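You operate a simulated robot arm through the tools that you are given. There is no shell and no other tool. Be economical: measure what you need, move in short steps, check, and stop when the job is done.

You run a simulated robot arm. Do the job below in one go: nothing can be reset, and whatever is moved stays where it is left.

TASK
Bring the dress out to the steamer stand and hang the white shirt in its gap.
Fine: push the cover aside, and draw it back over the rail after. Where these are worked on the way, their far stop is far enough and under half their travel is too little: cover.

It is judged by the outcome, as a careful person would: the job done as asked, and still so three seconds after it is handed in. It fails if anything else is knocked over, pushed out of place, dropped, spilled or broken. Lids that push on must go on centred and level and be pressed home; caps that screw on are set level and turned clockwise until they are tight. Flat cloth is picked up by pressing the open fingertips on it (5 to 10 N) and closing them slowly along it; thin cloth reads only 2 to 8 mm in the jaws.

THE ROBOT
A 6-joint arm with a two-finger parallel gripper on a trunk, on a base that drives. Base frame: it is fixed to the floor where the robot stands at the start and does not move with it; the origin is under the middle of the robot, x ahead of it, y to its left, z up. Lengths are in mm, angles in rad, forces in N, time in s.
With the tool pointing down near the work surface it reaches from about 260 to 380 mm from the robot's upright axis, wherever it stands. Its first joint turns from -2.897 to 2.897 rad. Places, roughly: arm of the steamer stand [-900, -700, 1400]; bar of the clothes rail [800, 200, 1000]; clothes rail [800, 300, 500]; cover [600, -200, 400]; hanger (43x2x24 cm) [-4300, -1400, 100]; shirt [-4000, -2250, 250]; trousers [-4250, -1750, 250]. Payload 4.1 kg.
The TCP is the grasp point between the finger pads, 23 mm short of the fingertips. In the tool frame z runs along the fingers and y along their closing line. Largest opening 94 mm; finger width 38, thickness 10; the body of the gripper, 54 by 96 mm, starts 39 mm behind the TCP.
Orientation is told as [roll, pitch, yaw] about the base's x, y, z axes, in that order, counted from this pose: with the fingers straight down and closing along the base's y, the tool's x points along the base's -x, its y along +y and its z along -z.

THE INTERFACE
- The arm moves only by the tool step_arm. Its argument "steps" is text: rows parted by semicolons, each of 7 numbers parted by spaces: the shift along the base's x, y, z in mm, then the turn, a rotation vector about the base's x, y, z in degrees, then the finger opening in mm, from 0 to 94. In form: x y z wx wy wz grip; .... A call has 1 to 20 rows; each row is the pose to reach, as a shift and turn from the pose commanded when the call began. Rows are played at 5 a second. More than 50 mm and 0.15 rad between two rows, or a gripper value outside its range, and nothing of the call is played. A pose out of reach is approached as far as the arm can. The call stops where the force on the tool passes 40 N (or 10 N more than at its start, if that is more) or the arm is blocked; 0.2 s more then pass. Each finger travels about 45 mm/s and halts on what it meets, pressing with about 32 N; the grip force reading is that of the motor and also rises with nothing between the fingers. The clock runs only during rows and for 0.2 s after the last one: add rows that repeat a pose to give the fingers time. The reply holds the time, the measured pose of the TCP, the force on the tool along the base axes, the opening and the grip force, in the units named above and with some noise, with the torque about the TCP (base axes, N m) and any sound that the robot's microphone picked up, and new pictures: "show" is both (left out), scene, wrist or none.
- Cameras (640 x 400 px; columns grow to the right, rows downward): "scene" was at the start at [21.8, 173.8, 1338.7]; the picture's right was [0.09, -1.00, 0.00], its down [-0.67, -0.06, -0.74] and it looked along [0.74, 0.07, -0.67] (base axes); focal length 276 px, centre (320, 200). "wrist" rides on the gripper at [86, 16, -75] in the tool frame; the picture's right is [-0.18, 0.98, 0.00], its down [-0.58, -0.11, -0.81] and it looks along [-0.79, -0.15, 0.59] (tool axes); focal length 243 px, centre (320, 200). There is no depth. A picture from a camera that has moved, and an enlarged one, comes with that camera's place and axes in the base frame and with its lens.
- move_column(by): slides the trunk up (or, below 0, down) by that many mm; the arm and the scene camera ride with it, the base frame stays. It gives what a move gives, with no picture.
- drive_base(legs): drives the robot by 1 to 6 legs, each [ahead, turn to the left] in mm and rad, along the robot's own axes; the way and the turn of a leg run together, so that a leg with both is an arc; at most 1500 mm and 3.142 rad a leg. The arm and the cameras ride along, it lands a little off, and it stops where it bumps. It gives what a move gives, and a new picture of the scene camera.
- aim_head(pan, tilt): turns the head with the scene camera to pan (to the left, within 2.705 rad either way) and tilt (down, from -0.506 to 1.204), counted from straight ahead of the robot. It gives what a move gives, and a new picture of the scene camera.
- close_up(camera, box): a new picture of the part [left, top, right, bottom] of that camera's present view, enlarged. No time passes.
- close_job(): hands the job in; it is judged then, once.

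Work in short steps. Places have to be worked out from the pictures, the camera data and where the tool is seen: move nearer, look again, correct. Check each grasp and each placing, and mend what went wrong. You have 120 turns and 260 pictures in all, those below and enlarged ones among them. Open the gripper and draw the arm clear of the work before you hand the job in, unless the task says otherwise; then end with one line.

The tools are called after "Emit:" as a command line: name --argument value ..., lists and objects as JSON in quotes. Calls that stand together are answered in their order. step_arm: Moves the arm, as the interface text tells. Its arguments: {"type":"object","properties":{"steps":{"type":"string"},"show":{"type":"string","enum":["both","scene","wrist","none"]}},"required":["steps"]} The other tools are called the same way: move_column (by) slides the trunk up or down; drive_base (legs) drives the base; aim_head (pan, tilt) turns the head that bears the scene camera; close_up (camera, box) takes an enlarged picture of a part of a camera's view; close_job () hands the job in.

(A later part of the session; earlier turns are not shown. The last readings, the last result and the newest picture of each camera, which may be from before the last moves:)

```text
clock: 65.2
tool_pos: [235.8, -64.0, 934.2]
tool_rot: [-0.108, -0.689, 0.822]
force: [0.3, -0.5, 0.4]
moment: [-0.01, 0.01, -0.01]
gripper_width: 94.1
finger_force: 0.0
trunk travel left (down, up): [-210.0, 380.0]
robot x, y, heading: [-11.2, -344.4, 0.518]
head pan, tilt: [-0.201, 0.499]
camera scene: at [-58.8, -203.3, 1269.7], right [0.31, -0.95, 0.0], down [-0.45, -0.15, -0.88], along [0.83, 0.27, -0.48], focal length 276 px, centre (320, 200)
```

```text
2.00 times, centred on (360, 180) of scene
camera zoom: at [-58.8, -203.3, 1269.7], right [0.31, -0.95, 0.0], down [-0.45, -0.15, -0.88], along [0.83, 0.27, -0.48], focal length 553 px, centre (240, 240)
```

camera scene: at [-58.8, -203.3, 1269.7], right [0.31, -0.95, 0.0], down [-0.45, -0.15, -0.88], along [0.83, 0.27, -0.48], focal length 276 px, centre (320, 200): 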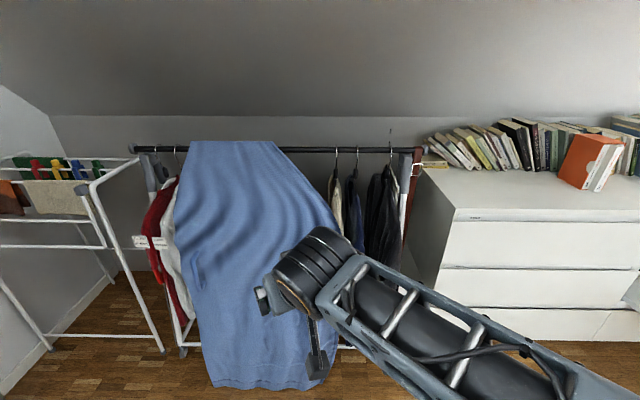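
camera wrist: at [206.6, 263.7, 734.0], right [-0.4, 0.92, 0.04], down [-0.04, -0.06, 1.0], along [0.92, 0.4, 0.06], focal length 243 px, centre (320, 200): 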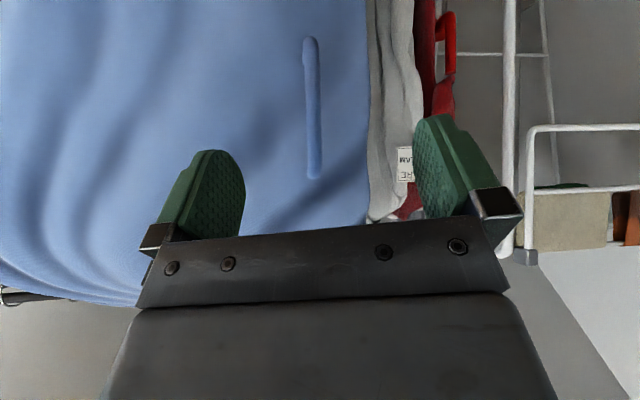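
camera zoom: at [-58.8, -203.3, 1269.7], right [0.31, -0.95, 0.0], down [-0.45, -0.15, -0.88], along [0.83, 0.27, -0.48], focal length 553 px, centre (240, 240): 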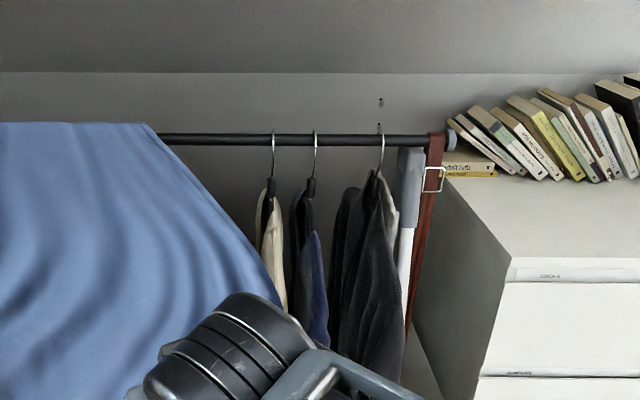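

I square up to the rail, come nearer, and swing the wrist camera toward these garments.

Emit:
drive_base --legs '[[0, -0.225], [100, 0]]'

Emit:
step_arm --steps "20 5 30 0 0 0 94; 40 10 40 0 0 0 94; 60 15 40 0 0 0 94; 70 0 40 0 0 -2 94; 80 -40 40 0 0 -4 94; 90 -80 40 0 0 -8 94; 100 -120 40 0 0 -12 94; 110 -165 40 0 0 -16 94; 120 -200 40 0 0 -16 94; 120 -220 40 0 0 -16 94; 120 -220 40 0 0 -16 94"

```text
clock: 67.2
tool_pos: [388.5, -96.1, 934.3]
tool_rot: [-0.107, -0.691, 0.599]
force: [0.1, 0.1, -0.2]
moment: [-0.02, 0.0, 0.01]
gripper_width: 94.2
finger_force: 0.0
trunk travel left (down, up): [-210.0, 380.0]
robot x, y, heading: [90.0, -319.5, 0.291]
head pan, tilt: [-0.201, 0.499]
camera scene: at [70.6, -167.3, 1269.5], right [0.09, -1.0, 0.0], down [-0.48, -0.04, -0.88], along [0.87, 0.08, -0.48], focal length 276 px, centre (320, 200)
```

scene: 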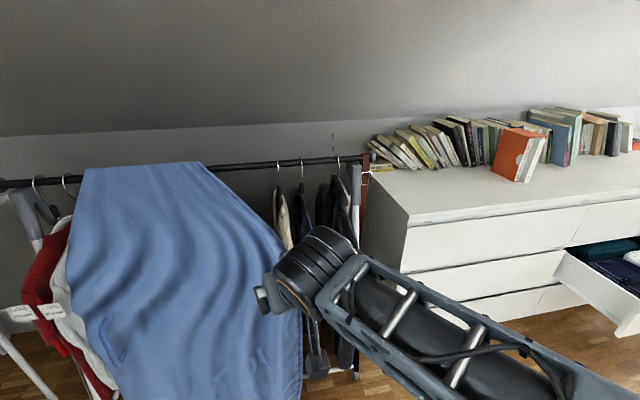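

```text
clock: 69.6
tool_pos: [507.4, -317.6, 973.5]
tool_rot: [-0.105, -0.689, 0.316]
force: [-0.2, -0.2, 0.0]
moment: [0.02, -0.02, 0.0]
gripper_width: 94.2
finger_force: 0.1
trunk travel left (down, up): [-210.0, 380.0]
robot x, y, heading: [87.3, -318.8, 0.292]
head pan, tilt: [-0.201, 0.499]
camera scene: at [70.8, -167.3, 1269.5], right [0.09, -1.0, 0.0], down [-0.48, -0.04, -0.88], along [0.87, 0.08, -0.48], focal length 276 px, centre (320, 200)
camera wrist: at [393.6, -330.3, 975.6], right [-0.11, 0.99, 0.04], down [-0.06, -0.04, 1.0], along [0.99, 0.1, 0.06], focal length 243 px, centre (320, 200)
```

scene: 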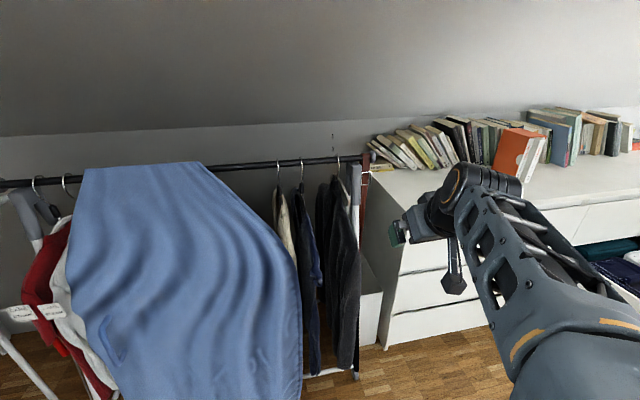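
wrist: 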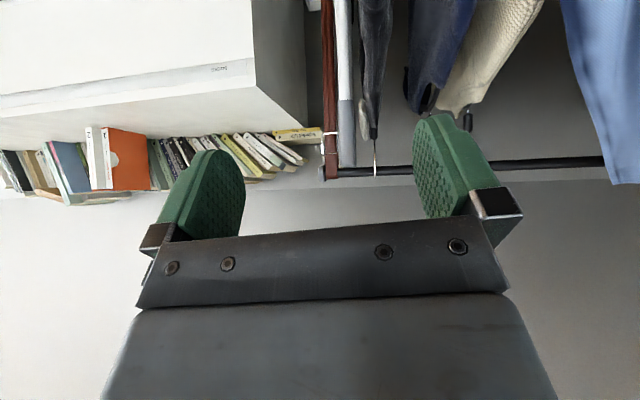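

Cream is a coarse-knit thing, then navy, then black. I shift the wrist camera left and lower to see their full shapes.

Emit:
step_arm --steps "-5 20 -40 0 0 0 94; -10 40 -80 0 0 0 94; -15 60 -120 0 0 0 94; -18 70 -165 0 0 0 94; -20 80 -210 0 0 0 94; -20 80 -250 0 0 0 94; -20 80 -250 0 0 0 94" --show "both"

Emit:
close_up --camera "wrist" --box '[280, 0, 640, 200]'

Emit:
close_up --camera "scene" --box '[250, 140, 410, 390]'

```text
clock: 71.2
tool_pos: [494.6, -235.4, 726.0]
tool_rot: [-0.104, -0.688, 0.314]
force: [0.3, 0.0, 0.4]
moment: [-0.02, 0.0, 0.0]
gripper_width: 94.3
finger_force: 0.1
out of reach, approached as far as the arm can: row 6, 7
trunk travel left (down, up): [-210.0, 380.0]
robot x, y, heading: [89.2, -316.1, 0.294]
head pan, tilt: [-0.201, 0.499]
camera scene: at [70.8, -167.3, 1269.5], right [0.09, -1.0, 0.0], down [-0.48, -0.04, -0.88], along [0.87, 0.08, -0.48], focal length 276 px, centre (320, 200)
camera wrist: at [379.9, -247.5, 728.3], right [-0.11, 0.99, 0.04], down [-0.06, -0.04, 1.0], along [0.99, 0.1, 0.06], focal length 243 px, centre (320, 200)
```

scene: 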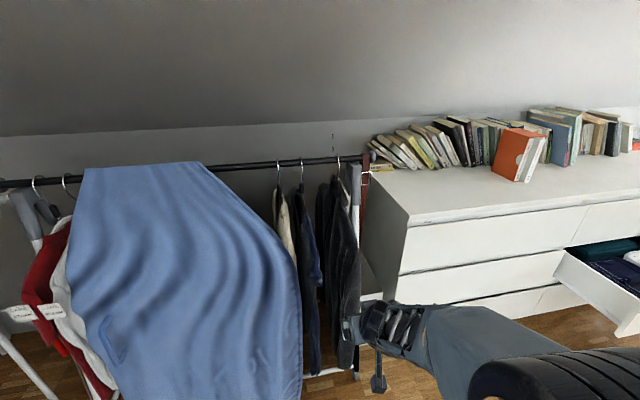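
wrist: 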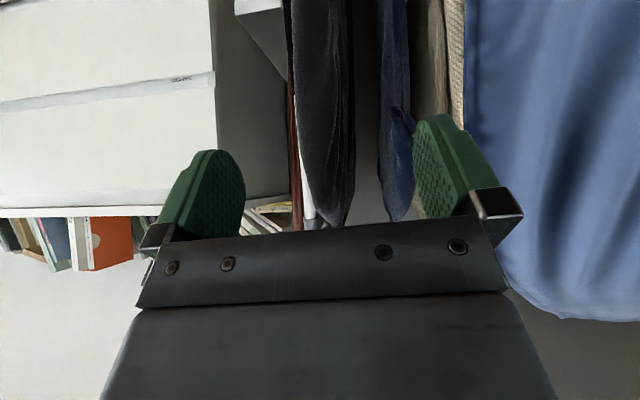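

```text
1.78 times, centred on (460, 100) of wrist
camera zoom: at [379.9, -247.5, 728.3], right [-0.11, 0.99, 0.04], down [-0.06, -0.04, 1.0], along [0.99, 0.1, 0.06], focal length 431 px, centre (71, 378)
```

zoom: 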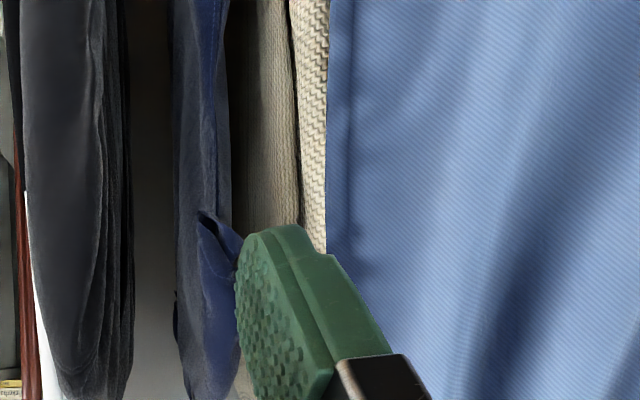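

```text
1.60 times, centred on (330, 265) of scene
camera zoom: at [70.8, -167.3, 1269.5], right [0.09, -1.0, 0.0], down [-0.48, -0.04, -0.88], along [0.87, 0.08, -0.48], focal length 442 px, centre (304, 96)
```

zoom: 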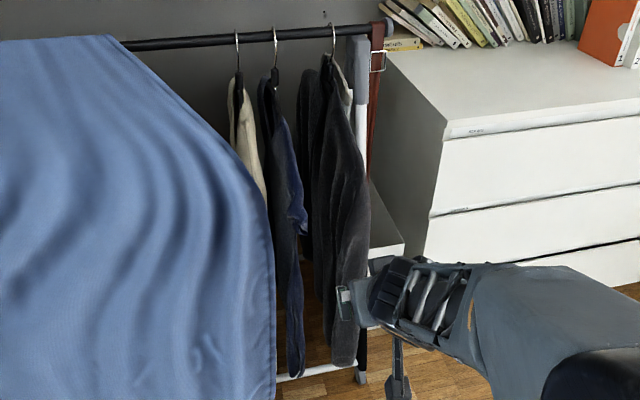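

The navy one has a short sleeve and a long body, likely the dress. I lower the trunk to compare the garments' lower ends.

Emit:
move_column --by -200

Emit:
close_up --camera "wrist" --box '[240, 0, 640, 250]'

Emit:
close_up --camera "scene" --box '[0, 100, 420, 400]'

```text
clock: 73.3
tool_pos: [494.0, -235.7, 528.0]
tool_rot: [-0.106, -0.687, 0.318]
force: [-0.8, 0.4, -0.5]
moment: [0.03, 0.01, 0.0]
gripper_width: 94.1
finger_force: 0.0
trunk travel left (down, up): [-10.0, 580.0]
robot x, y, heading: [86.4, -318.2, 0.291]
head pan, tilt: [-0.201, 0.499]
```

```text
1.60 times, centred on (440, 125) of wrist
camera zoom: at [380.2, -247.7, 528.8], right [-0.11, 0.99, 0.04], down [-0.06, -0.04, 1.0], along [0.99, 0.1, 0.06], focal length 388 px, centre (128, 320)
```

zoom: 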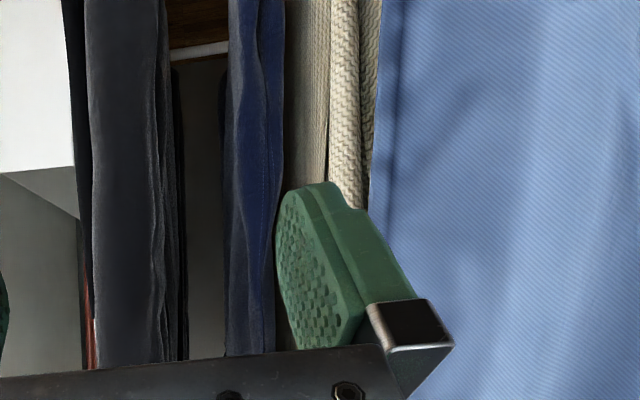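

```text
1.33 times, centred on (210, 250) of scene
camera zoom: at [70.8, -167.3, 1069.5], right [0.09, -1.0, 0.0], down [-0.48, -0.04, -0.88], along [0.87, 0.08, -0.48], focal length 369 px, centre (467, 133)
```

zoom: 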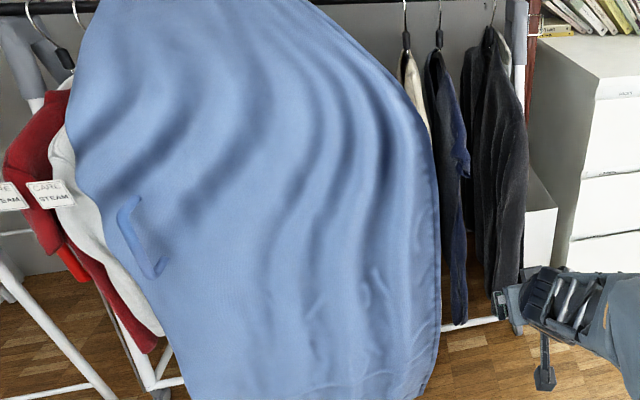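

The navy garment (short cap sleeves, long body) is the dress, hook at about s=836 along the bar. I raise up to view its hook and sleeve closely.

Emit:
move_column --by 330

Emit:
step_arm --steps "10 0 20 0 0 0 94; 15 0 40 0 0 0 60; 15 0 60 0 0 0 60; 15 0 60 0 0 0 60"

Emit:
close_up --camera "wrist" --box '[300, 60, 540, 220]'

```text
clock: 76.6
tool_pos: [494.9, -235.6, 857.8]
tool_rot: [-0.107, -0.688, 0.318]
force: [-0.1, 0.6, -0.2]
moment: [-0.02, 0.0, -0.02]
gripper_width: 94.0
finger_force: 0.1
trunk travel left (down, up): [-340.0, 250.0]
robot x, y, heading: [85.3, -315.0, 0.3]
head pan, tilt: [-0.201, 0.499]
```

```text
clock: 77.6
tool_pos: [510.4, -234.6, 917.8]
tool_rot: [-0.107, -0.69, 0.317]
force: [0.0, -0.1, -0.5]
moment: [-0.01, -0.04, 0.01]
gripper_width: 59.7
finger_force: 0.0
out of reach, approached as far as the arm can: row 1
trunk travel left (down, up): [-340.0, 250.0]
robot x, y, heading: [89.8, -319.5, 0.292]
head pan, tilt: [-0.201, 0.499]
camera scene: at [70.7, -167.3, 1399.5], right [0.09, -1.0, 0.0], down [-0.48, -0.04, -0.88], along [0.87, 0.08, -0.48], focal length 276 px, centre (320, 200)
camera wrist: at [395.1, -246.8, 919.7], right [-0.11, 0.99, 0.04], down [-0.06, -0.04, 1.0], along [0.99, 0.1, 0.06], focal length 243 px, centre (320, 200)
```

scene: 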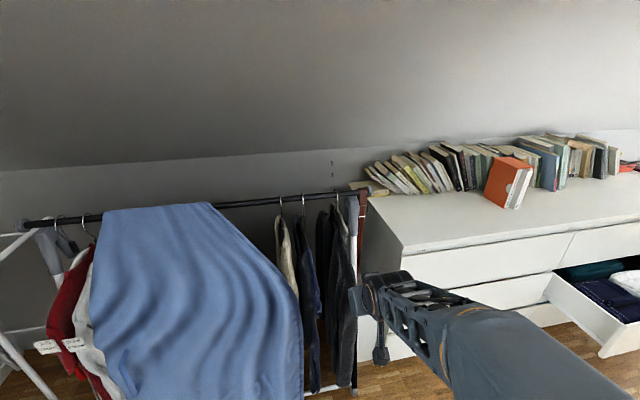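
wrist: 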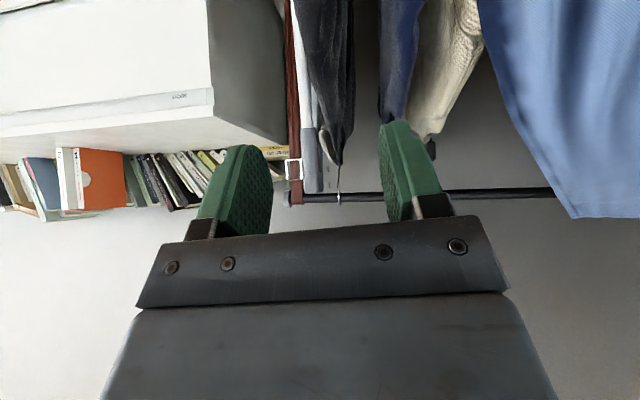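

```text
2.50 times, centred on (420, 140) of wrist
camera zoom: at [395.1, -246.8, 919.7], right [-0.11, 0.99, 0.04], down [-0.06, -0.04, 1.0], along [0.99, 0.1, 0.06], focal length 606 px, centre (70, 350)
```

zoom: 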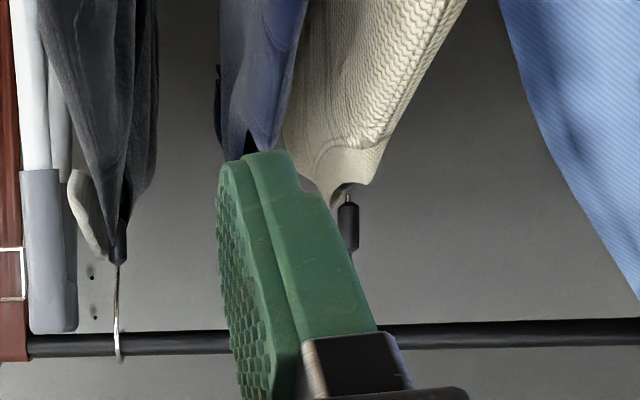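

Sleeve centres sit near z≈845, about 100 mm under the bar; hooks' tips are behind the bar, so lift and pull forward will free them. I lower the trunk and test the reach with a steeper forward pitch.

Emit:
move_column --by -190

Emit:
step_arm --steps "5 10 40 2 -3 0.6 60; 20 25 80 4 -6 1.2 60; 45 40 110 6 -9 1.8 60; 80 60 130 8.8 -12.9 2.7 60; 110 80 140 8.8 -12.9 2.7 60; 140 105 140 8.8 -12.9 2.7 60; 140 105 140 8.8 -12.9 2.7 60"

```text
clock: 79.7
tool_pos: [509.7, -234.7, 727.9]
tool_rot: [-0.106, -0.687, 0.318]
force: [0.2, -0.4, 0.3]
moment: [0.01, 0.01, 0.0]
gripper_width: 59.9
finger_force: 0.2
trunk travel left (down, up): [-150.0, 440.0]
robot x, y, heading: [83.6, -316.3, 0.295]
head pan, tilt: [-0.201, 0.499]
```

```text
clock: 81.3
tool_pos: [649.8, -129.8, 866.8]
tool_rot: [0.014, -0.949, 0.279]
force: [0.1, -0.2, 0.1]
moment: [0.0, 0.0, -0.03]
gripper_width: 59.9
finger_force: 0.1
trunk travel left (down, up): [-150.0, 440.0]
robot x, y, heading: [87.9, -320.6, 0.292]
head pan, tilt: [-0.201, 0.499]
camera scene: at [70.9, -167.2, 1209.5], right [0.09, -1.0, 0.0], down [-0.48, -0.04, -0.88], along [0.87, 0.08, -0.48], focal length 276 px, centre (320, 200)
camera wrist: at [538.8, -145.2, 841.1], right [-0.17, 0.97, 0.16], down [-0.27, -0.2, 0.94], along [0.95, 0.12, 0.3], focal length 243 px, centre (320, 200)
```

scene: 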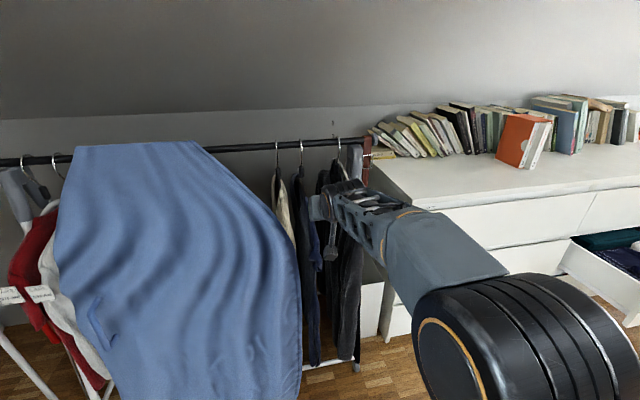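
wrist: 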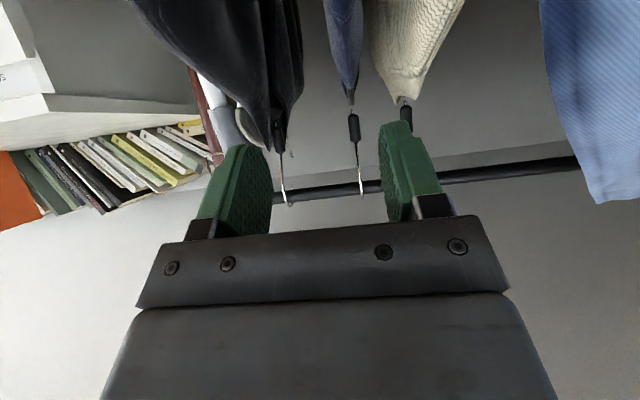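

The dress's sleeve is seen clearly at about (922,-27,856). I drive 150 mm nearer with the arm held out, well clear, then look again.

Emit:
drive_base --legs '[[150, 0]]'

Emit:
step_arm --steps "-5 18 0 0 0 0 60; -5 18 0 0 0 0 60" --show "wrist"

```text
clock: 82.6
tool_pos: [793.8, -88.3, 866.1]
tool_rot: [0.01, -0.95, 0.275]
force: [0.5, -0.5, 0.1]
moment: [-0.01, -0.02, 0.0]
gripper_width: 60.2
finger_force: 0.0
trunk travel left (down, up): [-150.0, 440.0]
robot x, y, heading: [230.4, -273.2, 0.293]
head pan, tilt: [-0.201, 0.499]
camera scene: at [215.1, -124.1, 1209.5], right [0.09, -1.0, 0.0], down [-0.48, -0.04, -0.88], along [0.87, 0.08, -0.48], focal length 276 px, centre (320, 200)
```

scene: 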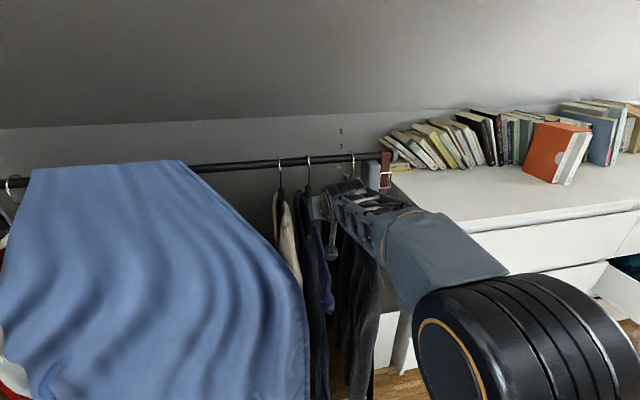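

```text
clock: 83.2
tool_pos: [787.0, -69.4, 867.1]
tool_rot: [0.012, -0.95, 0.274]
force: [0.1, -0.3, 0.2]
moment: [-0.02, -0.02, -0.04]
gripper_width: 59.9
finger_force: 0.1
trunk travel left (down, up): [-150.0, 440.0]
robot x, y, heading: [230.0, -274.7, 0.295]
head pan, tilt: [-0.201, 0.499]
camera wrist: at [677.4, -85.1, 841.3], right [-0.17, 0.97, 0.16], down [-0.27, -0.2, 0.94], along [0.95, 0.12, 0.3], focal length 243 px, centre (320, 200)
```

wrist: 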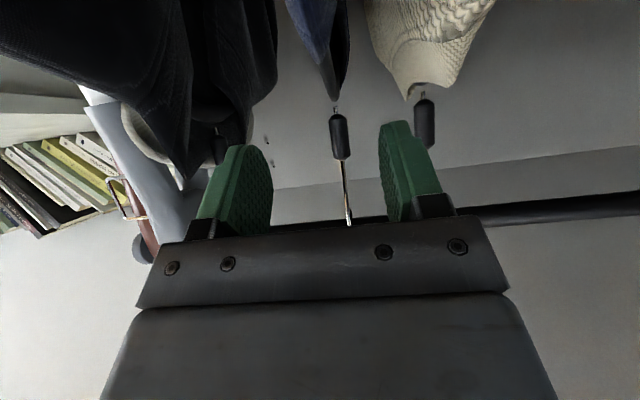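

Triangulated sleeve centre: (936,-22,858). The fingers are lined up; I drive 110 mm more so that the arm only needs a short last reach.

Emit:
drive_base --legs '[[110, 0]]'

Emit:
close_up --camera "wrist" --box '[160, 0, 480, 220]'

```text
clock: 84.6
tool_pos: [892.7, -38.0, 867.7]
tool_rot: [0.011, -0.947, 0.279]
force: [-3.1, -1.2, 2.0]
moment: [0.04, -0.14, 0.0]
gripper_width: 60.0
finger_force: 0.0
trunk travel left (down, up): [-150.0, 440.0]
robot x, y, heading: [333.2, -242.0, 0.292]
head pan, tilt: [-0.201, 0.499]
stopped in leg 1: the robot was blocked; the commanded pose is now the measured one
camera scene: at [319.7, -92.8, 1209.6], right [0.09, -1.0, 0.0], down [-0.48, -0.04, -0.88], along [0.87, 0.08, -0.48], focal length 276 px, centre (320, 200)
```

scene: 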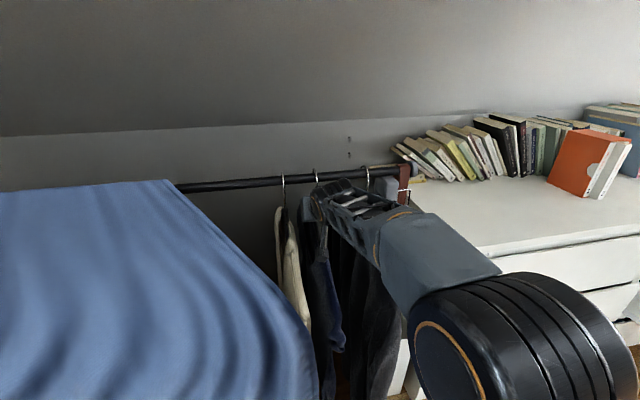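

```text
1.82 times, centred on (320, 110) of wrist
camera zoom: at [781.4, -53.8, 841.5], right [-0.17, 0.97, 0.15], down [-0.27, -0.2, 0.94], along [0.95, 0.12, 0.3], focal length 441 px, centre (320, 364)
```

zoom: 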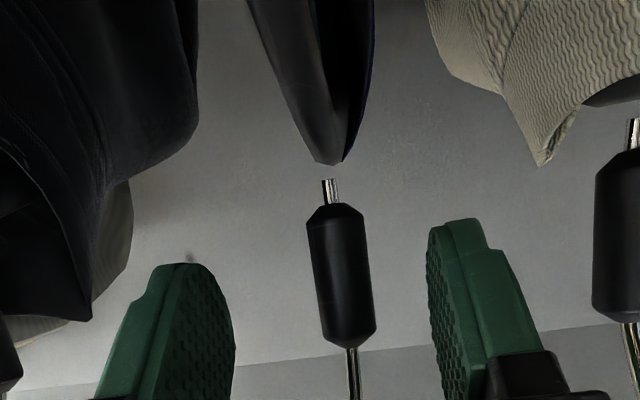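

Only the last few mm of the drive were blocked. The sleeve sits centred between the fingers; I reach (43,15,-8) and close gently.

Emit:
step_arm --steps "15 5 -3 0 0 0 60; 30 11 -6 0 0 0 60; 43 15 -8 0 0 0 60; 43 15 -8 0 0 0 60" --show "wrist"

```text
clock: 84.9
tool_pos: [894.6, -37.6, 867.2]
tool_rot: [0.009, -0.944, 0.279]
force: [-12.6, -4.3, 2.4]
moment: [0.3, -0.79, 0.09]
gripper_width: 59.9
finger_force: 0.0
trunk travel left (down, up): [-150.0, 440.0]
robot x, y, heading: [333.1, -240.6, 0.288]
head pan, tilt: [-0.201, 0.499]
stopped in row 1: the force on the tool passed its limit at 58 N (the readings are from after the stop); the commanded pose is now the measured one
camera wrist: at [783.8, -52.9, 840.8], right [-0.17, 0.97, 0.15], down [-0.27, -0.2, 0.94], along [0.95, 0.12, 0.29], focal length 243 px, centre (320, 200)
```

wrist: 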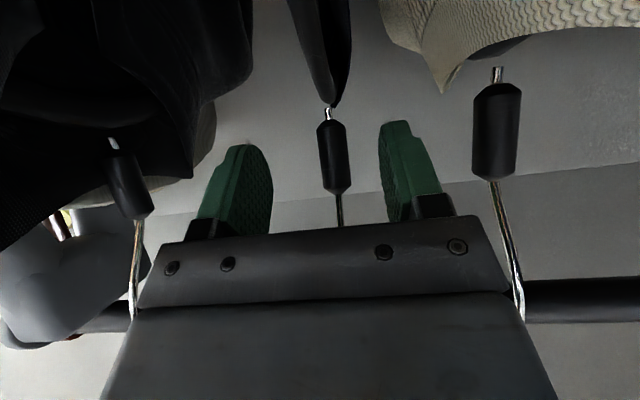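

Something stopped it at bar height: the force and moment point to contact about 65–80 mm above the TCP. I look closely at where the gripper meets the bar.

Emit:
close_up --camera "scene" --box '[240, 130, 440, 270]'

Emit:
close_up --camera "wrist" --box '[80, 60, 560, 360]'

```text
2.86 times, centred on (340, 200) of scene
camera zoom: at [317.9, -93.4, 1209.6], right [0.09, -1.0, 0.0], down [-0.48, -0.04, -0.88], along [0.88, 0.08, -0.48], focal length 790 px, centre (263, 200)
```

zoom: 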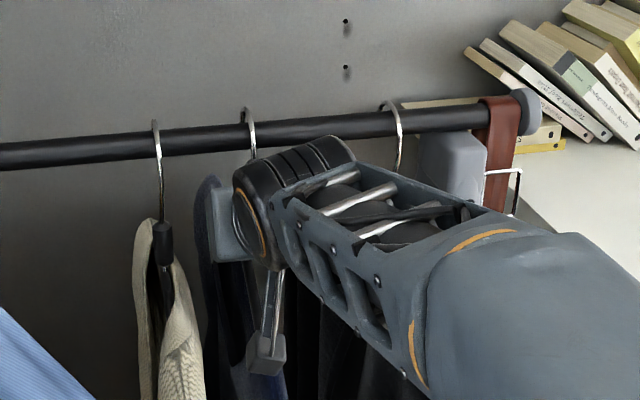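

```text
1.33 times, centred on (320, 210) of wrist
camera zoom: at [783.8, -52.9, 840.8], right [-0.17, 0.97, 0.15], down [-0.27, -0.2, 0.94], along [0.95, 0.12, 0.29], focal length 324 px, centre (320, 187)
```

zoom: 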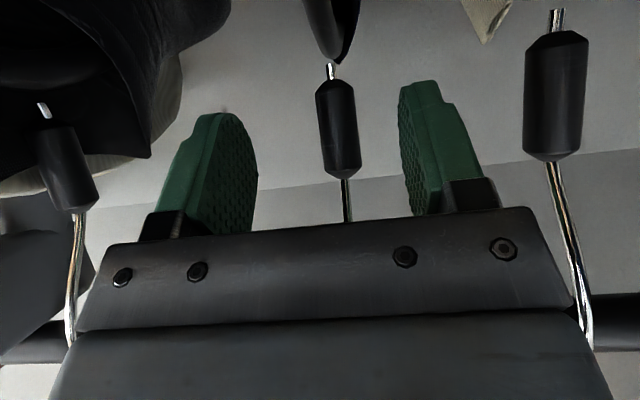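

I can't yet tell whether the upper wrist meets the bar or the camera stalk meets the dress's shoulder. I back off 30 mm and read the free force, then try the same advance 22 mm higher.

Emit:
step_arm --steps "-15 -5 0 0 0 0 60; -30 -9 0 0 0 0 60; -30 -9 22 0 0 0 60; -30 -9 22 0 0 0 60" --show "none"

Emit:
step_arm --steps "10 3 0 0 0 0 60; 20 6 0 0 0 0 60; 30 9 0 0 0 0 60; 40 12 0 0 0 0 60; 40 12 0 0 0 0 60"

```text
clock: 85.9
tool_pos: [866.7, -45.3, 886.8]
tool_rot: [0.009, -0.941, 0.278]
force: [0.4, 0.0, -0.4]
moment: [-0.02, -0.01, 0.01]
gripper_width: 60.2
finger_force: 0.1
trunk travel left (down, up): [-150.0, 440.0]
robot x, y, heading: [339.0, -241.6, 0.295]
head pan, tilt: [-0.201, 0.499]
```

```text
clock: 86.9
tool_pos: [898.8, -35.9, 887.9]
tool_rot: [0.008, -0.939, 0.278]
force: [-22.3, -7.7, 2.9]
moment: [0.47, -1.44, 0.15]
gripper_width: 60.0
finger_force: 0.1
trunk travel left (down, up): [-150.0, 440.0]
robot x, y, heading: [331.8, -244.8, 0.292]
head pan, tilt: [-0.201, 0.499]
stopped in row 4: the force on the tool passed its limit at 52 N (the readings are from after the stop); the commanded pose is now the measured one
camera scene: at [316.4, -93.9, 1209.6], right [0.09, -1.0, 0.0], down [-0.47, -0.04, -0.88], along [0.88, 0.08, -0.48], focal length 276 px, centre (320, 200)
camera wrist: at [789.1, -51.6, 863.0], right [-0.17, 0.97, 0.15], down [-0.26, -0.2, 0.94], along [0.95, 0.12, 0.29], focal length 243 px, centre (320, 200)
```

scene: 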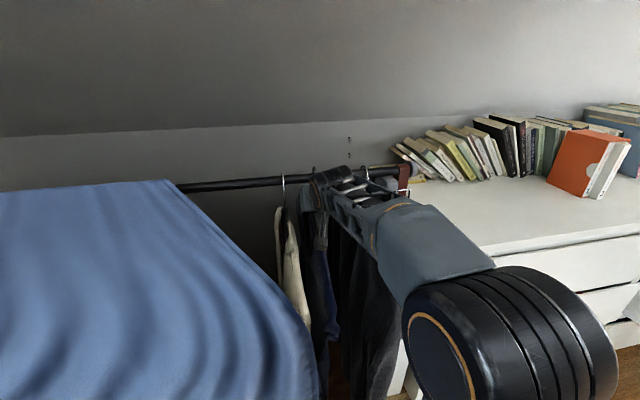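
wrist: 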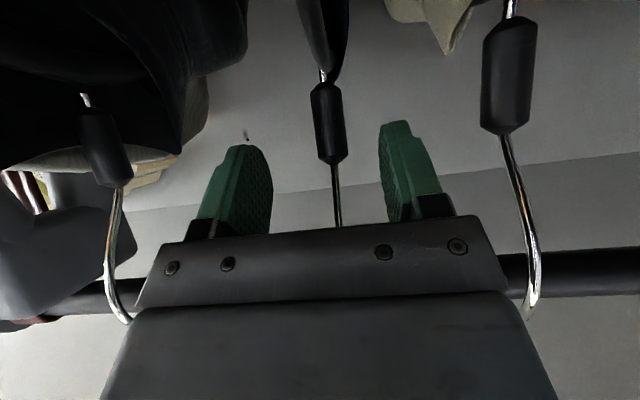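

The reaction is consistent with the gripper body's upper corner meeting the bar: the sleeves hang about 40 mm behind the bar's line. I back off and study the hook's shape from the side on the left-hand hangers.

Emit:
step_arm --steps "-15 -5 0 0 0 0 60; -40 -12 0 0 0 0 60; -70 -21 0 0 0 0 60" --show "none"

Emit:
aim_head --pan 0.75 --tilt 0.2

Emit:
close_up --camera "scene" --box '[270, 150, 370, 220]'

```text
clock: 87.7
tool_pos: [831.7, -57.2, 886.2]
tool_rot: [0.008, -0.936, 0.277]
force: [0.0, -0.6, -0.5]
moment: [-0.03, -0.03, 0.02]
gripper_width: 60.0
finger_force: 0.0
trunk travel left (down, up): [-150.0, 440.0]
robot x, y, heading: [336.4, -244.0, 0.292]
head pan, tilt: [-0.201, 0.499]
```

```text
clock: 89.0
tool_pos: [834.4, -54.8, 886.2]
tool_rot: [0.006, -0.939, 0.279]
force: [-0.4, -0.3, -0.5]
moment: [0.02, -0.01, 0.0]
gripper_width: 60.1
finger_force: 0.1
trunk travel left (down, up): [-150.0, 440.0]
robot x, y, heading: [337.0, -245.7, 0.292]
head pan, tilt: [0.75, 0.201]
camera scene: at [275.6, -20.8, 1237.2], right [0.86, -0.51, 0.0], down [-0.1, -0.17, -0.98], along [0.49, 0.85, -0.2], focal length 276 px, centre (320, 200)
```

scene: 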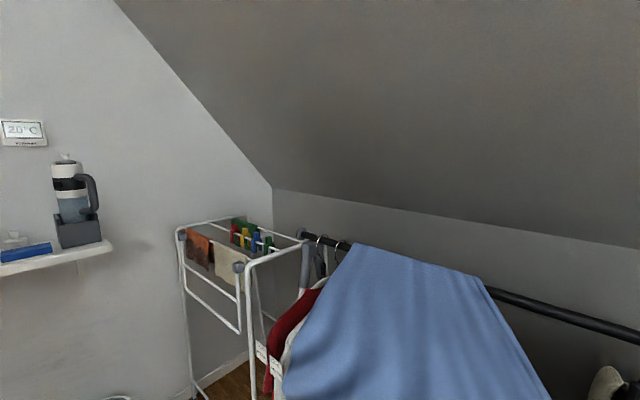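

```text
5.71 times, centred on (320, 185) of scene
camera zoom: at [275.6, -20.8, 1237.2], right [0.86, -0.51, 0.0], down [-0.1, -0.17, -0.98], along [0.49, 0.85, -0.2], focal length 1580 px, centre (320, 286)
```

zoom: 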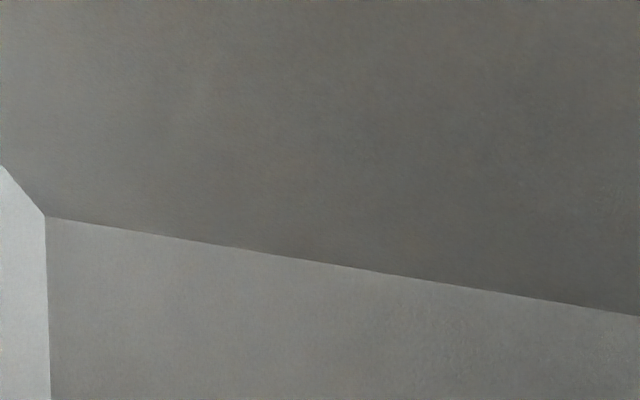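

Emit:
close_up --camera "scene" --box '[290, 225, 360, 275]'

Emit:
aim_head --pan -0.1 --tilt 0.6

Emit:
close_up --camera "scene" --box '[240, 120, 400, 220]'

```text
8.00 times, centred on (325, 250) of scene
camera zoom: at [275.6, -20.8, 1237.2], right [0.86, -0.51, 0.0], down [-0.1, -0.17, -0.98], along [0.49, 0.85, -0.2], focal length 2212 px, centre (280, -200)
```

zoom: 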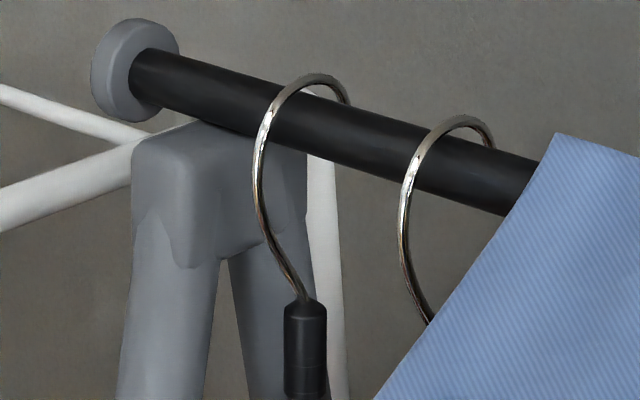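

```text
clock: 90.1
tool_pos: [833.6, -56.6, 887.6]
tool_rot: [0.006, -0.937, 0.279]
force: [0.6, -0.1, 0.7]
moment: [0.0, 0.03, -0.02]
gripper_width: 60.0
finger_force: 0.0
trunk travel left (down, up): [-150.0, 440.0]
robot x, y, heading: [332.1, -245.8, 0.291]
head pan, tilt: [-0.099, 0.6]
camera scene: at [315.3, -84.2, 1200.5], right [0.19, -0.98, 0.0], down [-0.55, -0.11, -0.83], along [0.81, 0.16, -0.56], focal length 276 px, centre (320, 200)
```

scene: 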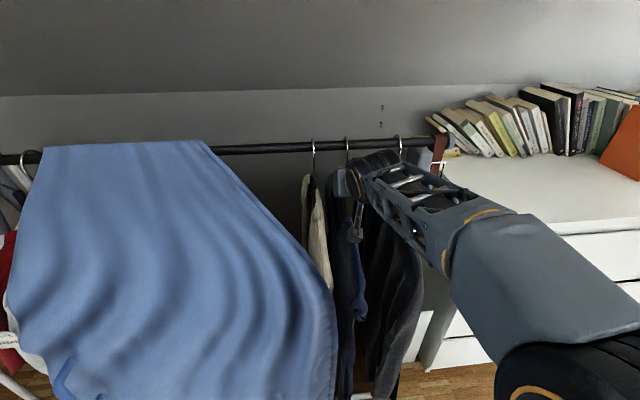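

```text
4.00 times, centred on (320, 170) of scene
camera zoom: at [315.3, -84.2, 1200.5], right [0.19, -0.98, 0.0], down [-0.55, -0.11, -0.83], along [0.81, 0.16, -0.56], focal length 1106 px, centre (320, 320)
```

zoom: 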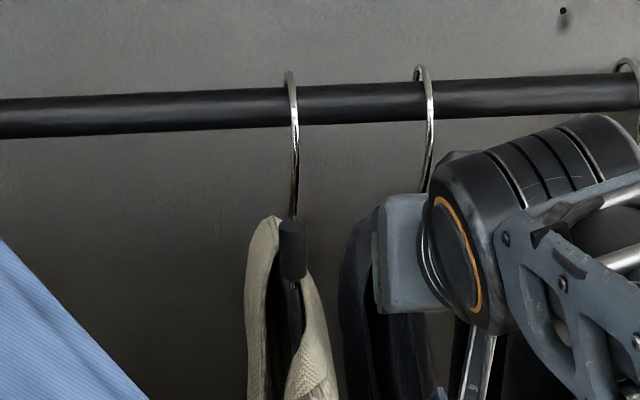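

The zoom shows the hook is a wide arc bulging ~27 mm in front of the bar; that wire met my palm. The sleeve is right under the bar. I will grip the sleeve with the tool nearly horizontal and rolled by half a turn, so the camera rides above instead of over the shoulder. First I back out and roll the tool.

Emit:
drive_base --legs '[[-200, 0]]'

Emit:
step_arm --steps "0 0 0 6.4 1.9 -4.8 60; 0 0 0 12.7 3.8 -9.6 60; 0 0 0 19.1 5.7 -14.4 60; 0 0 0 25.4 7.6 -19.2 60; 0 0 0 31.8 9.5 -24 60; 0 0 0 38.2 11.5 -28.8 60; 0 0 0 44.6 13.4 -33.6 60; 0 0 0 50.9 15.3 -38.4 60; 0 0 0 57.3 17.2 -43.2 60; 0 0 0 63.6 19.1 -48 60; 0 0 0 70 21 -52.8 60"

```text
clock: 91.7
tool_pos: [639.5, -115.2, 887.3]
tool_rot: [0.008, -0.938, 0.275]
force: [0.2, 0.2, 0.3]
moment: [-0.05, -0.03, -0.01]
gripper_width: 60.2
finger_force: 0.0
trunk travel left (down, up): [-150.0, 440.0]
robot x, y, heading: [141.3, -301.1, 0.29]
head pan, tilt: [-0.099, 0.6]
camera scene: at [121.9, -142.1, 1200.4], right [0.19, -0.98, 0.0], down [-0.55, -0.11, -0.83], along [0.81, 0.16, -0.56], focal length 276 px, centre (320, 200)
```

scene: 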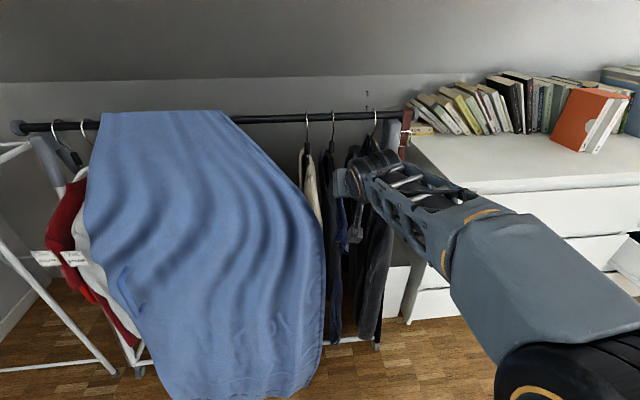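

```text
clock: 94.1
tool_pos: [639.3, -116.6, 886.5]
tool_rot: [0.94, 0.017, -1.282]
force: [-1.5, 0.7, -0.3]
moment: [0.0, 0.04, 0.02]
gripper_width: 59.9
finger_force: 0.1
trunk travel left (down, up): [-150.0, 440.0]
robot x, y, heading: [140.8, -304.3, 0.288]
head pan, tilt: [-0.099, 0.6]
camera scene: at [121.8, -142.2, 1200.4], right [0.19, -0.98, 0.0], down [-0.55, -0.11, -0.83], along [0.81, 0.16, -0.56], focal length 276 px, centre (320, 200)
camera wrist: at [567.3, -48.7, 945.1], right [0.61, -0.02, 0.79], down [-0.52, -0.77, 0.38], along [0.6, -0.64, -0.48], focal length 243 px, centre (320, 200)
```

scene: 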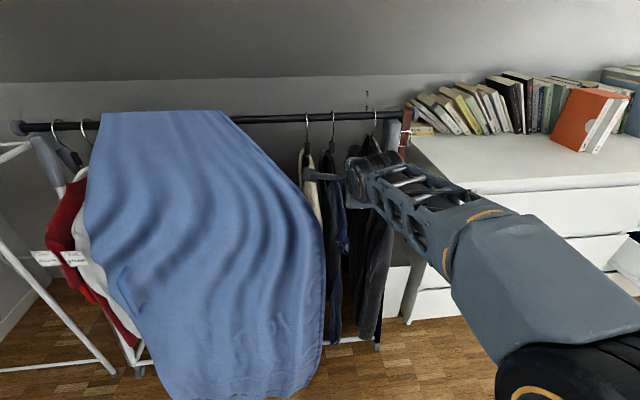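
wrist: 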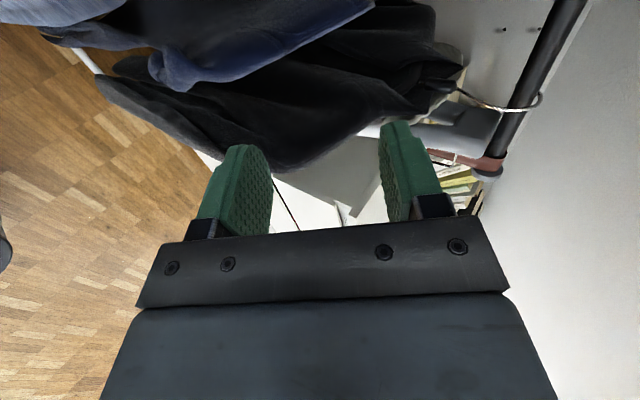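

The roll works. I do the other quarter turn the same way, then pitch up.

Emit:
step_arm --steps "0 0 0 6.4 1.9 -4.8 60; 0 0 0 12.7 3.8 -9.6 60; 0 0 0 19.1 5.7 -14.4 60; 0 0 0 25.4 7.6 -19.2 60; 0 0 0 31.8 9.5 -24 60; 0 0 0 38.2 11.5 -28.8 60; 0 0 0 44.6 13.4 -33.6 60; 0 0 0 50.9 15.3 -38.4 60; 0 0 0 57.3 17.2 -43.2 60; 0 0 0 63.6 19.1 -48 60; 0 0 0 70 21 -52.8 60" --show "none"

Emit:
step_arm --steps "0 0 0 2.3 -7.7 0 60; 0 0 0 4.6 -15.3 0 60; 0 0 -15 6.9 -23 0 60; 0 0 -27 8.4 -27.8 0 60; 0 0 -27 8.4 -27.8 0 60"

```text
clock: 96.5
tool_pos: [651.0, -151.8, 882.3]
tool_rot: [-0.044, 0.957, -2.871]
force: [0.2, -0.1, 0.4]
moment: [0.0, 0.0, 0.02]
gripper_width: 59.8
finger_force: 0.0
out of reach, approached as far as the arm can: row 9, 10, 11
trunk travel left (down, up): [-150.0, 440.0]
robot x, y, heading: [142.1, -298.5, 0.291]
head pan, tilt: [-0.099, 0.6]
```

```text
clock: 97.7
tool_pos: [644.2, -130.0, 859.1]
tool_rot: [-0.096, 1.456, -2.955]
force: [0.0, 0.3, 0.7]
moment: [-0.04, 0.0, 0.03]
gripper_width: 59.8
finger_force: 0.1
out of reach, approached as far as the arm can: row 2, 3, 4, 5
trunk travel left (down, up): [-150.0, 440.0]
robot x, y, heading: [141.7, -300.2, 0.289]
head pan, tilt: [-0.099, 0.6]
camera scene: at [121.8, -142.2, 1200.4], right [0.19, -0.98, 0.0], down [-0.55, -0.11, -0.83], along [0.81, 0.16, -0.56], focal length 276 px, centre (320, 200)
camera wrist: at [587.5, -164.5, 953.6], right [0.25, -0.95, -0.19], down [-0.86, -0.13, -0.49], along [0.44, 0.29, -0.85], focal length 243 px, centre (320, 200)
```

scene: 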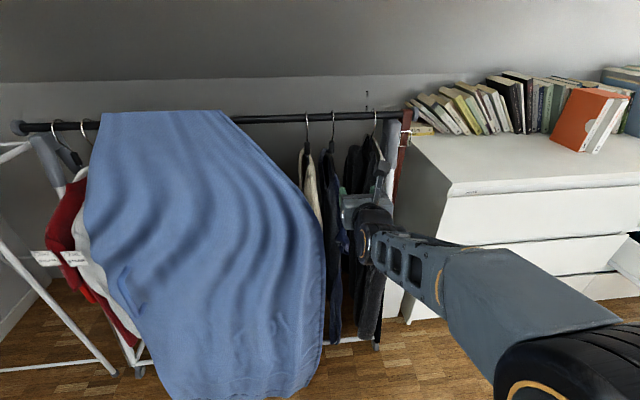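
wrist: 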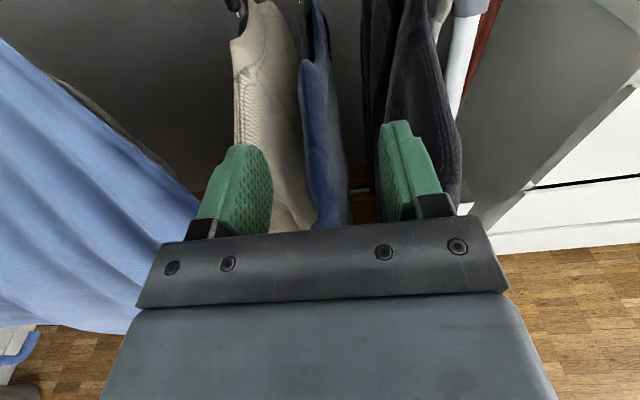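

The tool is nearly horizontal with the camera above. I drive 195 mm forward, then centre on the dress's sleeve.

Emit:
drive_base --legs '[[195, 0]]'

Emit:
step_arm --steps "-3 10 0 0 0 0 60; -5 18 0 0 0 0 60; -5 18 0 0 0 0 60" --show "wrist"

```text
clock: 99.3
tool_pos: [832.9, -75.8, 859.8]
tool_rot: [-0.095, 1.458, -2.958]
force: [-0.2, 0.6, -0.1]
moment: [0.01, -0.01, 0.0]
gripper_width: 59.9
finger_force: 0.1
trunk travel left (down, up): [-150.0, 440.0]
robot x, y, heading: [330.6, -244.4, 0.285]
head pan, tilt: [-0.099, 0.6]
camera scene: at [311.1, -86.4, 1200.4], right [0.18, -0.98, 0.0], down [-0.56, -0.1, -0.83], along [0.81, 0.15, -0.56], focal length 276 px, centre (320, 200)
```

scene: 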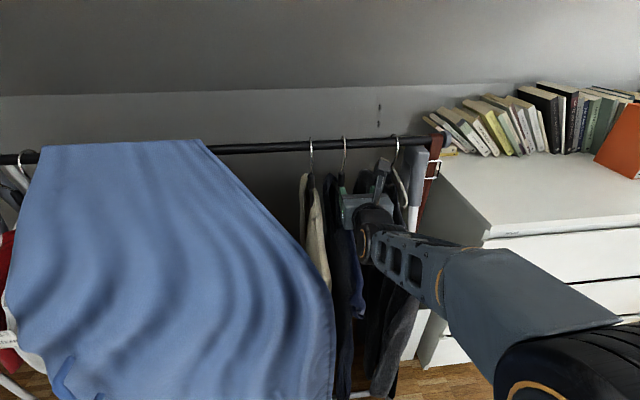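

```text
clock: 100.1
tool_pos: [829.8, -57.3, 858.4]
tool_rot: [-0.097, 1.457, -2.958]
force: [-0.4, 0.8, 0.0]
moment: [-0.03, -0.01, 0.01]
gripper_width: 59.9
finger_force: 0.0
trunk travel left (down, up): [-150.0, 440.0]
robot x, y, heading: [329.5, -249.4, 0.288]
head pan, tilt: [-0.099, 0.6]
camera wrist: at [772.5, -92.2, 953.6], right [0.25, -0.95, -0.19], down [-0.86, -0.13, -0.49], along [0.44, 0.29, -0.85], focal length 243 px, centre (320, 200)
```

wrist: 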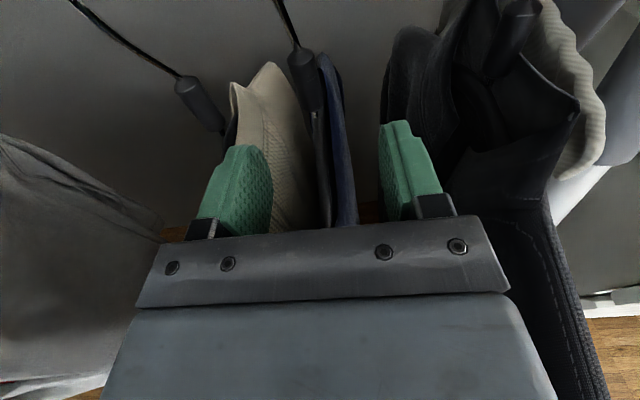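

The dress's sleeve now computes to about (909,-27,858). I advance two thirds and check.

Emit:
step_arm --steps "15 7 0 0 0 0 60; 35 15 0 0 0 0 60; 55 21 0 0 0 0 60; 55 21 0 0 0 0 60" --show "wrist"

```text
clock: 101.1
tool_pos: [885.0, -36.9, 859.5]
tool_rot: [-0.091, 1.457, -2.954]
force: [0.9, -0.5, 0.0]
moment: [0.03, 0.01, 0.0]
gripper_width: 60.0
finger_force: 0.1
trunk travel left (down, up): [-150.0, 440.0]
robot x, y, heading: [331.7, -247.8, 0.289]
head pan, tilt: [-0.099, 0.6]
camera wrist: at [828.6, -71.2, 953.8], right [0.25, -0.95, -0.19], down [-0.86, -0.13, -0.49], along [0.44, 0.29, -0.85], focal length 243 px, centre (320, 200)
```

wrist: 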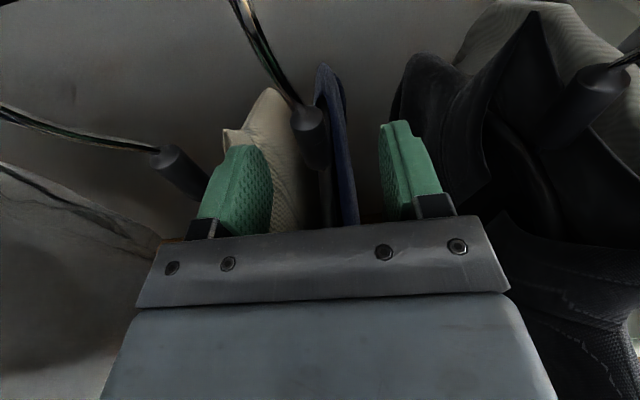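

I advance the last ~27 mm and close on the sleeve.

Emit:
step_arm --steps "9 5 0 0 0 0 60; 18 9 0 0 0 0 60; 25 12 0 0 0 0 60; 25 12 0 0 0 0 40; 25 12 0 0 0 0 20; 25 12 0 0 0 0 5; 25 12 0 0 0 0 5; 25 12 0 0 0 0 5" --show "wrist"

```text
clock: 102.9
tool_pos: [907.7, -25.4, 859.0]
tool_rot: [-0.099, 1.458, -2.962]
force: [1.2, -2.6, 3.9]
moment: [0.08, 0.37, 0.02]
gripper_width: 16.6
finger_force: 32.1
trunk travel left (down, up): [-150.0, 440.0]
robot x, y, heading: [330.7, -244.6, 0.282]
head pan, tilt: [-0.099, 0.6]
camera wrist: at [851.2, -59.6, 953.7], right [0.25, -0.95, -0.19], down [-0.86, -0.13, -0.49], along [0.44, 0.29, -0.85], focal length 243 px, centre (320, 200)
```

wrist: 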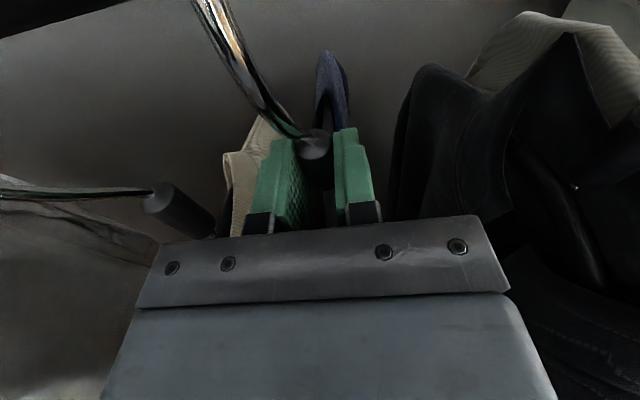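

The sleeve is gripped at 16.6 mm. I lift slowly to free the hook's tip.

Emit:
step_arm --steps "0 0 4 0 0 0 0; 0 0 8 0 0 0 0; 0 0 13 0 0 0 0; 0 0 18 0 0 0 0; 0 0 22 0 0 0 0; 0 0 22 0 0 0 0" --show "scene"

Emit:
close_up --camera "scene" --box '[280, 110, 440, 210]'

```text
clock: 104.3
tool_pos: [909.8, -24.3, 881.5]
tool_rot: [-0.094, 1.456, -2.956]
force: [-0.9, -0.1, -3.1]
moment: [-0.07, 0.24, -0.01]
gripper_width: 16.8
finger_force: 31.9
trunk travel left (down, up): [-150.0, 440.0]
robot x, y, heading: [330.7, -243.0, 0.286]
head pan, tilt: [-0.099, 0.6]
camera scene: at [311.5, -86.2, 1200.4], right [0.18, -0.98, 0.0], down [-0.56, -0.1, -0.82], along [0.81, 0.15, -0.57], focal length 276 px, centre (320, 200)
```

scene: 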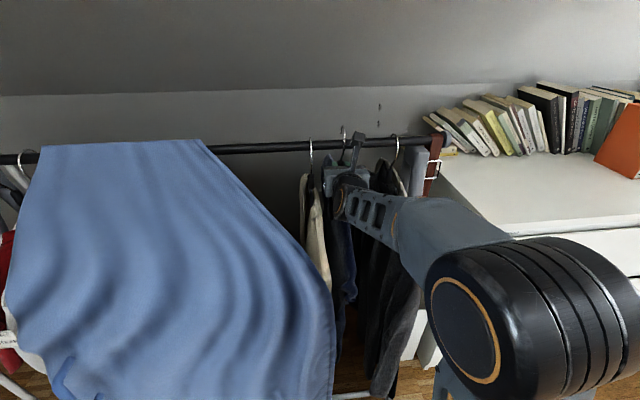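

```text
4.00 times, centred on (360, 160) of scene
camera zoom: at [311.5, -86.2, 1200.4], right [0.18, -0.98, 0.0], down [-0.56, -0.1, -0.82], along [0.81, 0.15, -0.57], focal length 1106 px, centre (160, 360)
```

zoom: 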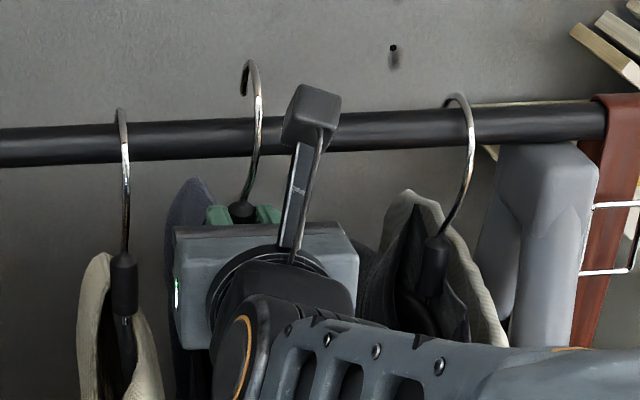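

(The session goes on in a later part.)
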